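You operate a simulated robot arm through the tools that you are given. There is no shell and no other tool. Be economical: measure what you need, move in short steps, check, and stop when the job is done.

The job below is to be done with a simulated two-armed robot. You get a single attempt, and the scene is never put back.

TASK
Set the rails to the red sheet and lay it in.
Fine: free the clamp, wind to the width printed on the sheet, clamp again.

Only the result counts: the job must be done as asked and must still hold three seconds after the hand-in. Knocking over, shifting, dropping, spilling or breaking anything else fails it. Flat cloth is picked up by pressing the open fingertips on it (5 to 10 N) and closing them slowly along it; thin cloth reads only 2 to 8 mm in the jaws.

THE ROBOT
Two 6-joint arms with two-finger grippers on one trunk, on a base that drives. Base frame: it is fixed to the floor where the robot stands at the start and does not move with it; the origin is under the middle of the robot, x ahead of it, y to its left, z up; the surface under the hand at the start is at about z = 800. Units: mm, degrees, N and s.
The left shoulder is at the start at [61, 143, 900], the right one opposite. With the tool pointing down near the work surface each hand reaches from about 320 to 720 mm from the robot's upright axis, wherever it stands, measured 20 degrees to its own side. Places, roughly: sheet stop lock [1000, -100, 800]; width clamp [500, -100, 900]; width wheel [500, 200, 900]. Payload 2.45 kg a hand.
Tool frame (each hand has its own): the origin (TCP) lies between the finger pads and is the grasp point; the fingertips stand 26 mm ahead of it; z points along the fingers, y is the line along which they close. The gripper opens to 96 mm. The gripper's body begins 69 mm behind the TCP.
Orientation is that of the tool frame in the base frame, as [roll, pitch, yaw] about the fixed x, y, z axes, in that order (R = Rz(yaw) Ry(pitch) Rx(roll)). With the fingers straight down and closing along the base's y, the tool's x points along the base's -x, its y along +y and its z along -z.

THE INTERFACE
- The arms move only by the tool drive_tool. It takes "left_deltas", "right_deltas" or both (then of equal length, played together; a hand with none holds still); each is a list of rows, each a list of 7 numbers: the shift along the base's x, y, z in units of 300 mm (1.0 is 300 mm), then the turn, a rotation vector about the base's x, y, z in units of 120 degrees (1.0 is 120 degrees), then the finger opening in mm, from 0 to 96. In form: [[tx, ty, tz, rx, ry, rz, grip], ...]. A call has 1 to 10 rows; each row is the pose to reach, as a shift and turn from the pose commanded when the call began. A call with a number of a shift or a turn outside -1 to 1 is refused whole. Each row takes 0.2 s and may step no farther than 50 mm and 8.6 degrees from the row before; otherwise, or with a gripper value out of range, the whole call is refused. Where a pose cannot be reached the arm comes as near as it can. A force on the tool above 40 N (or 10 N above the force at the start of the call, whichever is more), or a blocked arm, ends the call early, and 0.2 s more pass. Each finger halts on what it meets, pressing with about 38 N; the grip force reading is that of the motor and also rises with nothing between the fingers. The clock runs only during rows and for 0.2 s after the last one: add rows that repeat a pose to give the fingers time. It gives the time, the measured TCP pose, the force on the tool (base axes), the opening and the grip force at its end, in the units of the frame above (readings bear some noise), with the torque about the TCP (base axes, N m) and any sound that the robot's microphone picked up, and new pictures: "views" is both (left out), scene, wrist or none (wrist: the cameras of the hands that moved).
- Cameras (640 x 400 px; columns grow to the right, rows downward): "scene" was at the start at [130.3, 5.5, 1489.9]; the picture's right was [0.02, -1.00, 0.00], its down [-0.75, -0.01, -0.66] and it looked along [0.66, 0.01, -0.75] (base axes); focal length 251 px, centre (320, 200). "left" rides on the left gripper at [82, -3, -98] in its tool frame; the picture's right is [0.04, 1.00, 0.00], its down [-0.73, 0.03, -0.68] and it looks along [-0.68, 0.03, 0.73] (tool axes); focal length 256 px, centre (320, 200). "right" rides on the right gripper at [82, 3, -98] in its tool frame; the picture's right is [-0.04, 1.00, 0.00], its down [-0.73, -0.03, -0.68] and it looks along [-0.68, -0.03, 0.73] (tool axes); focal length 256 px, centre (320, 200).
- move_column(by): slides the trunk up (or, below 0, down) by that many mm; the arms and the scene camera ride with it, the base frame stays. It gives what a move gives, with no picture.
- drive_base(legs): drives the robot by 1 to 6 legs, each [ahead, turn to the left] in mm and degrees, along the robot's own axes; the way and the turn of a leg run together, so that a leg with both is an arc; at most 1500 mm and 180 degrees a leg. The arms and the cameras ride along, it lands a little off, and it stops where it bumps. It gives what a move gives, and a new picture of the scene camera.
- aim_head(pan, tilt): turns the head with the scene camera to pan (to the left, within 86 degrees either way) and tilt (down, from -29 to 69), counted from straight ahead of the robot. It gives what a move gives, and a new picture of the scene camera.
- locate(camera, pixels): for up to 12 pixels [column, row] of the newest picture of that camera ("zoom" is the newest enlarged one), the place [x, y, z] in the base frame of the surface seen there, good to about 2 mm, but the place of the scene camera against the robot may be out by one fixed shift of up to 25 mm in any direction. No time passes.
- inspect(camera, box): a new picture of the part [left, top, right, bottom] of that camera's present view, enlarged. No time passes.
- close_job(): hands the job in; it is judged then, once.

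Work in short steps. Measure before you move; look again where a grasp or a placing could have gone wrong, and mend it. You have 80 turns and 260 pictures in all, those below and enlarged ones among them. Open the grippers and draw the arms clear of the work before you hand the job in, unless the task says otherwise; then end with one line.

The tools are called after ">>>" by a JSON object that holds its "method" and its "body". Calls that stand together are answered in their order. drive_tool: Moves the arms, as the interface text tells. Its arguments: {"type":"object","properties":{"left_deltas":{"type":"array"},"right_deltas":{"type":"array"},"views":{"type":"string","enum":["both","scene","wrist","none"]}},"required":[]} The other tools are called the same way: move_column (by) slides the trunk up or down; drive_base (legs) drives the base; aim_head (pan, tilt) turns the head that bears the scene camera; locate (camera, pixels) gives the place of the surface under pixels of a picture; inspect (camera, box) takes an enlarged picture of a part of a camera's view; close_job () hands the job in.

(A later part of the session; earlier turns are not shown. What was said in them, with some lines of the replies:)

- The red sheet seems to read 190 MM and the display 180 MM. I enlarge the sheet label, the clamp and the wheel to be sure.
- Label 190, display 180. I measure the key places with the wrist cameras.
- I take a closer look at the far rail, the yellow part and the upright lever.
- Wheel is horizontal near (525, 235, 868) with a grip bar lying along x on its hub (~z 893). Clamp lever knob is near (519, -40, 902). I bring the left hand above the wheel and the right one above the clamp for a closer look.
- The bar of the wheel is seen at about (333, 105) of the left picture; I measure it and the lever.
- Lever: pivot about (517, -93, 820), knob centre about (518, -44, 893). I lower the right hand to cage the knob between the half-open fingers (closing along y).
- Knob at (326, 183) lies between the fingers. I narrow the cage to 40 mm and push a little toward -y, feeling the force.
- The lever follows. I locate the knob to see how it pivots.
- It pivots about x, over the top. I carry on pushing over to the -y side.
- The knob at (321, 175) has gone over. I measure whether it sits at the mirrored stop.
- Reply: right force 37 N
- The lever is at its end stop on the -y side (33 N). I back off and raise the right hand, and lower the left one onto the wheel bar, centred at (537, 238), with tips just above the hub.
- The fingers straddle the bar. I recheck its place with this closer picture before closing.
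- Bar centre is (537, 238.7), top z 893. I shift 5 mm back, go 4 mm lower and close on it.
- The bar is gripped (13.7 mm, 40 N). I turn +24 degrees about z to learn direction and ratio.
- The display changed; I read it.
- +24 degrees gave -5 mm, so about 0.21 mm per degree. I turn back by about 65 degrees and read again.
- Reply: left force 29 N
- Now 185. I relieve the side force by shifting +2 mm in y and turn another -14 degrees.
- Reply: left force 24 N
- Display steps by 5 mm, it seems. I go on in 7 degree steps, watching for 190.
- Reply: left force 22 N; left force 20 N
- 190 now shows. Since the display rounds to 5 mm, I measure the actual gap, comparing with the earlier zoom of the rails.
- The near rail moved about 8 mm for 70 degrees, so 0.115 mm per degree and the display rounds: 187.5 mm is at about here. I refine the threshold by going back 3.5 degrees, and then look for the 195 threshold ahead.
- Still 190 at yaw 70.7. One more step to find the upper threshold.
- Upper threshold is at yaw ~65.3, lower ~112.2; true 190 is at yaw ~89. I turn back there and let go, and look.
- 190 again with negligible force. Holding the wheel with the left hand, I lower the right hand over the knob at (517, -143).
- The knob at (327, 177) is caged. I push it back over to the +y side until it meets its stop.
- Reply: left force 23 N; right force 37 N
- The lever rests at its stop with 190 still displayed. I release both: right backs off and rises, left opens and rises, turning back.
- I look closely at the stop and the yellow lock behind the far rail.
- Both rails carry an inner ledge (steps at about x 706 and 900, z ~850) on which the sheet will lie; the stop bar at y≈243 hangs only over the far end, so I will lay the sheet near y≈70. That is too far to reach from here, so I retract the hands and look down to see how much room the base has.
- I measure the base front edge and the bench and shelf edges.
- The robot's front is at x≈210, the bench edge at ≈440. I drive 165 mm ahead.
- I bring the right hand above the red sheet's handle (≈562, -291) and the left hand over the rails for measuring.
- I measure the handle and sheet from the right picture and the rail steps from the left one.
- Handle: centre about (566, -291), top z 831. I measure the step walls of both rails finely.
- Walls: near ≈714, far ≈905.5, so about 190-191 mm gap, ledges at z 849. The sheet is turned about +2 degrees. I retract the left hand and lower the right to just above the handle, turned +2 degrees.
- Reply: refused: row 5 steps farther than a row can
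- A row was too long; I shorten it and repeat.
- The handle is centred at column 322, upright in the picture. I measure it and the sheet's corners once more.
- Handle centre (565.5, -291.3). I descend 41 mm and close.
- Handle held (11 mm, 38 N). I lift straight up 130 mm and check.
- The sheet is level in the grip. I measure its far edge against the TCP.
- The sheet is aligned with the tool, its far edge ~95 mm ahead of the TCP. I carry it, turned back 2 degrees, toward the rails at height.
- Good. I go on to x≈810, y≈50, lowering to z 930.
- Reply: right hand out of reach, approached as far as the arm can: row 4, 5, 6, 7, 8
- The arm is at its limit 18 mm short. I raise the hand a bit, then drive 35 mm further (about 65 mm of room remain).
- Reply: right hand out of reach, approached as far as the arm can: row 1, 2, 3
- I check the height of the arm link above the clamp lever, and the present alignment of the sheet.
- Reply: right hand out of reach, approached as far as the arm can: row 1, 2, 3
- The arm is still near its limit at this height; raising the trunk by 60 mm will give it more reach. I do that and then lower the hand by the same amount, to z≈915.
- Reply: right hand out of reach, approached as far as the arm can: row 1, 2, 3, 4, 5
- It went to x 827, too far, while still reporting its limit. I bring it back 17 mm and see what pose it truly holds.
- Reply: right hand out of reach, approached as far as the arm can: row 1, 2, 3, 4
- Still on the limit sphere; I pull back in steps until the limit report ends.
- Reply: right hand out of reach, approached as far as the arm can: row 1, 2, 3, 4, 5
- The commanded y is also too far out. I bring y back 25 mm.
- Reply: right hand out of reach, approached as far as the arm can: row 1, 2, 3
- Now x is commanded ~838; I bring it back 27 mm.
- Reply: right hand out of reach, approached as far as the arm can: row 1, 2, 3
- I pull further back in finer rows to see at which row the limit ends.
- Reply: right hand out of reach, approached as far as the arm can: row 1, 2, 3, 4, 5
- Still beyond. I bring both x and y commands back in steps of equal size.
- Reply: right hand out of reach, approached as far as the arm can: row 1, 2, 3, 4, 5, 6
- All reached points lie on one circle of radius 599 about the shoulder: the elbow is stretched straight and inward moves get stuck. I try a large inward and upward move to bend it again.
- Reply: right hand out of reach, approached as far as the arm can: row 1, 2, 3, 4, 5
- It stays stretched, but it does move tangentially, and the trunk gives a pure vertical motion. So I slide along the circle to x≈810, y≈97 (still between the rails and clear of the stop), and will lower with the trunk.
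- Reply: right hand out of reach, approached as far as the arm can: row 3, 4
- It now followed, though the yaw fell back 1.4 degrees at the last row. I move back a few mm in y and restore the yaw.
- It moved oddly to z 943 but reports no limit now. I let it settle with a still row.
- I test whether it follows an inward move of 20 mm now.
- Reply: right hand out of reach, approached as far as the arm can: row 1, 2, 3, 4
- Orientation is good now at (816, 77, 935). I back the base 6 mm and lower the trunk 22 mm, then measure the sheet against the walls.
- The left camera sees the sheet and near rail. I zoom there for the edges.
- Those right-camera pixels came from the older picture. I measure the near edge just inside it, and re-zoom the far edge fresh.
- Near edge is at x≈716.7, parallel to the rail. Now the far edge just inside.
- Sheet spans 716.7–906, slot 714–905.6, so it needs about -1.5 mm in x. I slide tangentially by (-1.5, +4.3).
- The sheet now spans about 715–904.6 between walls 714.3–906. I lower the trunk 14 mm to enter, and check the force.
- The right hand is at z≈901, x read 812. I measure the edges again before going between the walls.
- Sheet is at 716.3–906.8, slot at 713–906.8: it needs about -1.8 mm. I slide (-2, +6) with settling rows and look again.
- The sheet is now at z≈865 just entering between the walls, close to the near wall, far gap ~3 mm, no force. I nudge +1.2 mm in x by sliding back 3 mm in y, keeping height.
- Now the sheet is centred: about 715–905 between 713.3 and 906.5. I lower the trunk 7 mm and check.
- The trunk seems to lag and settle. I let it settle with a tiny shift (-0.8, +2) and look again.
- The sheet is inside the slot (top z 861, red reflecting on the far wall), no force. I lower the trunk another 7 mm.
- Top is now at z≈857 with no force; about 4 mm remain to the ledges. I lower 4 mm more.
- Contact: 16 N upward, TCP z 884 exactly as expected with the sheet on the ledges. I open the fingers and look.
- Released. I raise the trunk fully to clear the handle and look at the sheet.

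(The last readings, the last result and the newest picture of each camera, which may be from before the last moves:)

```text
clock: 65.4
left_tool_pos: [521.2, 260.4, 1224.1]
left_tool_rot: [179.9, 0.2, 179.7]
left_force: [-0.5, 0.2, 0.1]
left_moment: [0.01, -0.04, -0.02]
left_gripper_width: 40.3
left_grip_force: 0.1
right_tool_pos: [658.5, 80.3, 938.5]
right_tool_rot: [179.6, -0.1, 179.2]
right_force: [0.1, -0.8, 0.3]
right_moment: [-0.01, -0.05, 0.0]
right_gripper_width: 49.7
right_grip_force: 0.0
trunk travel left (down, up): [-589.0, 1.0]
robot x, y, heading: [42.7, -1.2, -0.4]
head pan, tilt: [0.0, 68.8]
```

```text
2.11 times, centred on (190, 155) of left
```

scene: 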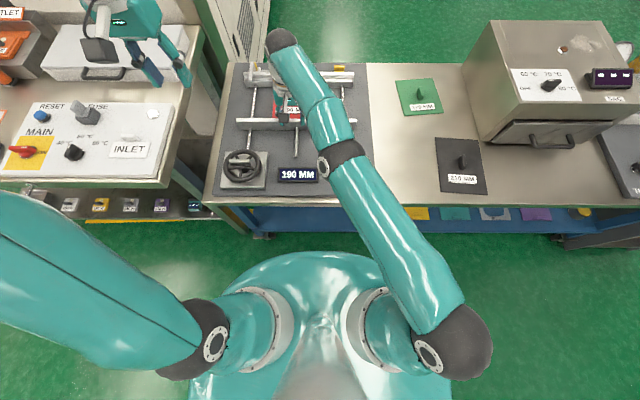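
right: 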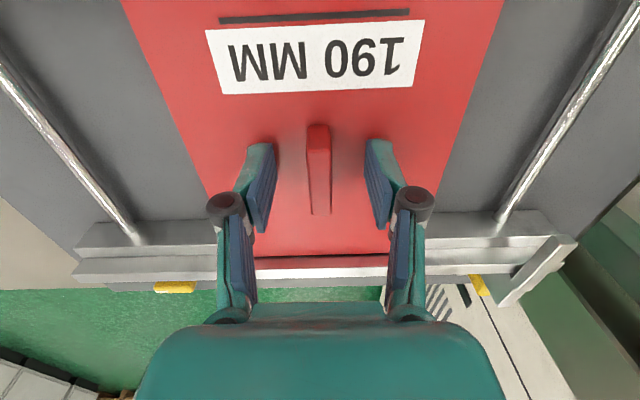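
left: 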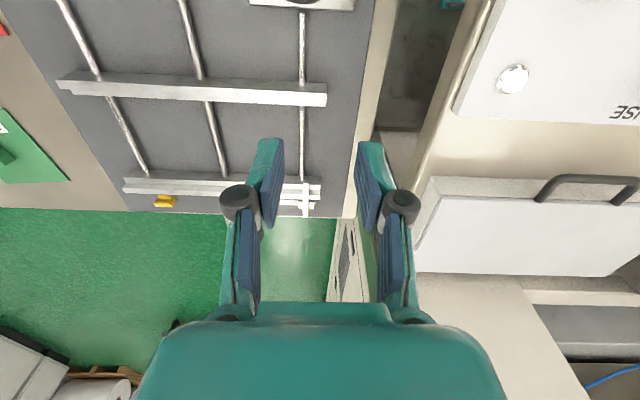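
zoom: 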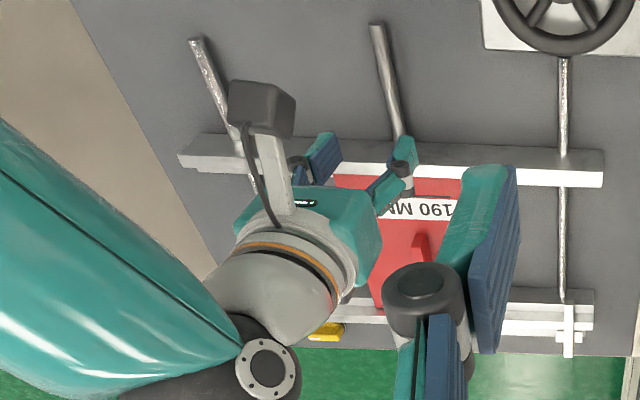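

The sheet lies in the slot. The right hand's path back (y≈80, tips z≈912) passes between lever and wheel with room, so I back off 300 mm further and inspect all.

>>> {"method": "drive_base", "body": {"legs": [[-300, 0]]}}

>>> {"method": "aim_head", "body": {"pan": 0, "tilt": 45}}

>>> {"method": "inspect", "body": {"camera": "scene", "box": [220, 120, 420, 250]}}

>>> {"method": "inspect", "body": {"camera": "left", "box": [0, 0, 640, 400]}}

```text
clock: 67.5
left_tool_pos: [215.9, 260.7, 1225.5]
left_tool_rot: [-179.9, 0.1, 179.6]
left_force: [-0.2, 0.6, 0.9]
left_moment: [-0.01, -0.03, 0.0]
left_gripper_width: 40.0
left_grip_force: 0.1
right_tool_pos: [353.0, 80.8, 939.3]
right_tool_rot: [179.7, -0.1, 179.2]
right_force: [-1.3, 0.0, 0.2]
right_moment: [0.01, -0.01, -0.02]
right_gripper_width: 50.0
right_grip_force: 0.0
trunk travel left (down, up): [-589.0, 1.0]
robot x, y, heading: [-262.3, 5.3, -0.7]
head pan, tilt: [0.0, 68.8]
```

scene: 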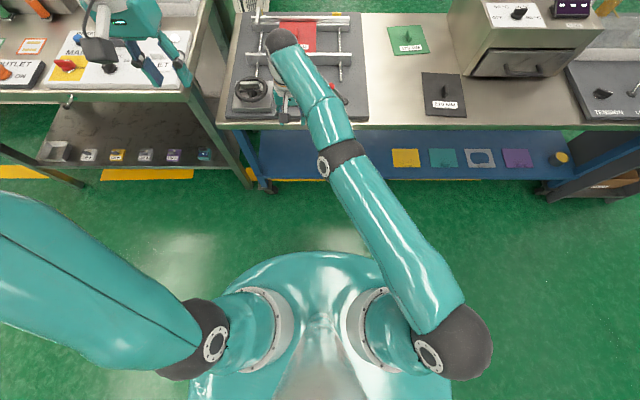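

```text
clock: 68.4
left_tool_pos: [217.3, 259.9, 1226.3]
left_tool_rot: [179.9, 0.0, 179.6]
left_force: [1.2, 0.1, 0.8]
left_moment: [-0.01, 0.01, -0.02]
left_gripper_width: 40.1
left_grip_force: 0.0
right_tool_pos: [355.7, 79.2, 940.0]
right_tool_rot: [179.7, -0.2, 179.2]
right_force: [0.0, -0.1, -0.2]
right_moment: [0.01, 0.0, -0.04]
right_gripper_width: 50.3
right_grip_force: 0.1
trunk travel left (down, up): [-589.0, 1.0]
robot x, y, heading: [-257.8, 3.6, -0.6]
head pan, tilt: [0.0, 45.0]
```

scene: 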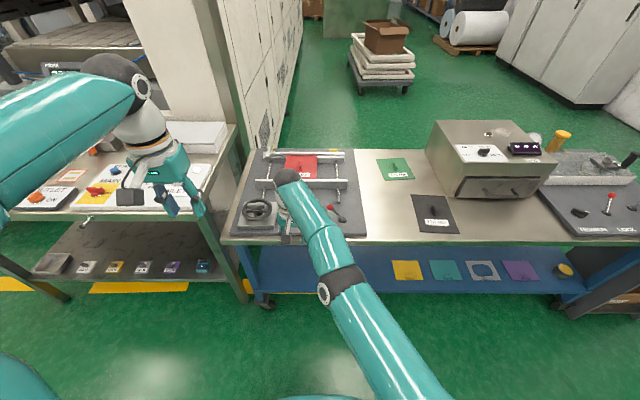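

```text
3.08 times, centred on (320, 185) of scene
```

zoom: 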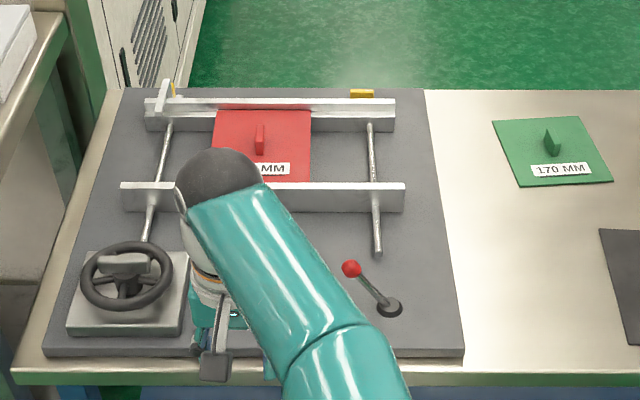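

```text
1.00 times, centred on (320, 200) of left (not enlarged: the box is as wide or as high as the picture)
```

zoom: 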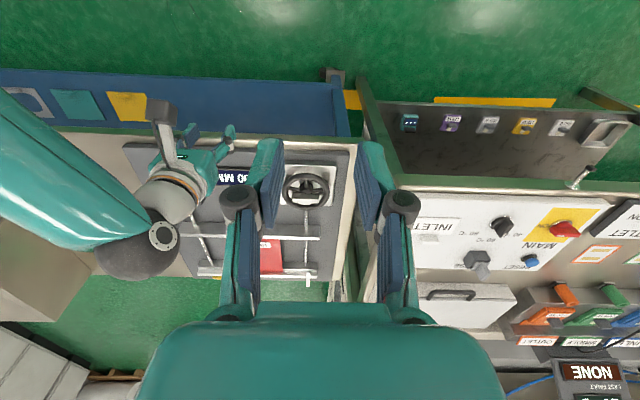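

All stands: sheet in, lever clamped, display 190. I back off another 200 mm so the arm clears the bench, and check that the sheet lies level.

>>> {"method": "drive_base", "body": {"legs": [[-200, 0]]}}

>>> {"method": "inspect", "body": {"camera": "scene", "box": [240, 80, 390, 190]}}

```text
clock: 70.0
left_tool_pos: [11.2, 261.1, 1225.9]
left_tool_rot: [-180.0, 0.1, 179.4]
left_force: [-1.1, -0.1, 0.6]
left_moment: [-0.03, -0.06, 0.0]
left_gripper_width: 40.1
left_grip_force: 0.0
right_tool_pos: [148.5, 78.7, 937.2]
right_tool_rot: [179.8, -0.3, 178.9]
right_force: [0.2, -1.1, -0.2]
right_moment: [0.01, -0.03, -0.01]
right_gripper_width: 49.8
right_grip_force: 0.1
trunk travel left (down, up): [-589.0, 1.0]
robot x, y, heading: [-466.6, 3.0, -0.7]
head pan, tilt: [0.0, 45.0]
```

scene: 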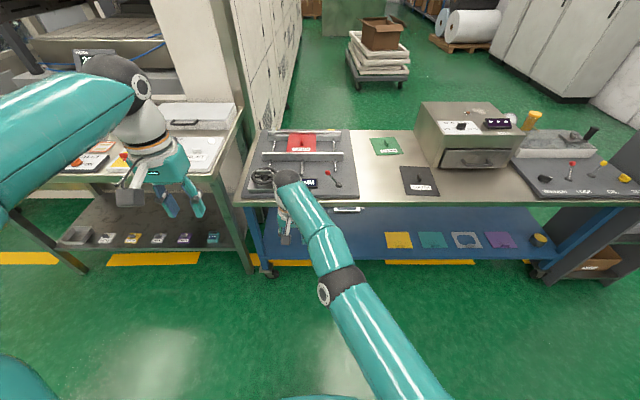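

```text
3.64 times, centred on (315, 135) of scene
```

zoom: 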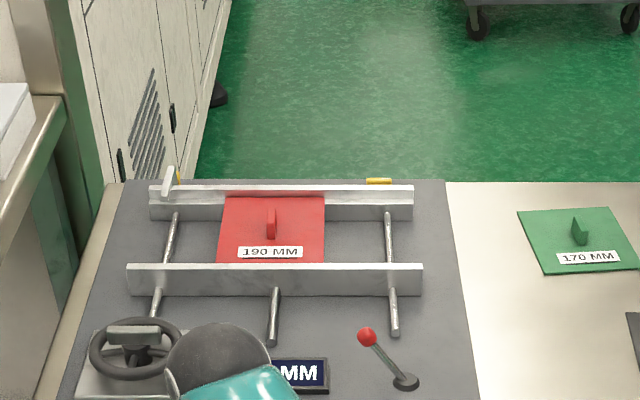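

The sheet lies level between the rails, the clamp lever is over at its clamped stop, and the grippers are open and clear. I hand in.

>>> {"method": "close_job", "body": {}}

```text
The job is handed in.
```

The rails are set to 190 mm and clamped again, and the red 190 mm sheet lies on the ledges between them. Both hands are open and clear of the bench.
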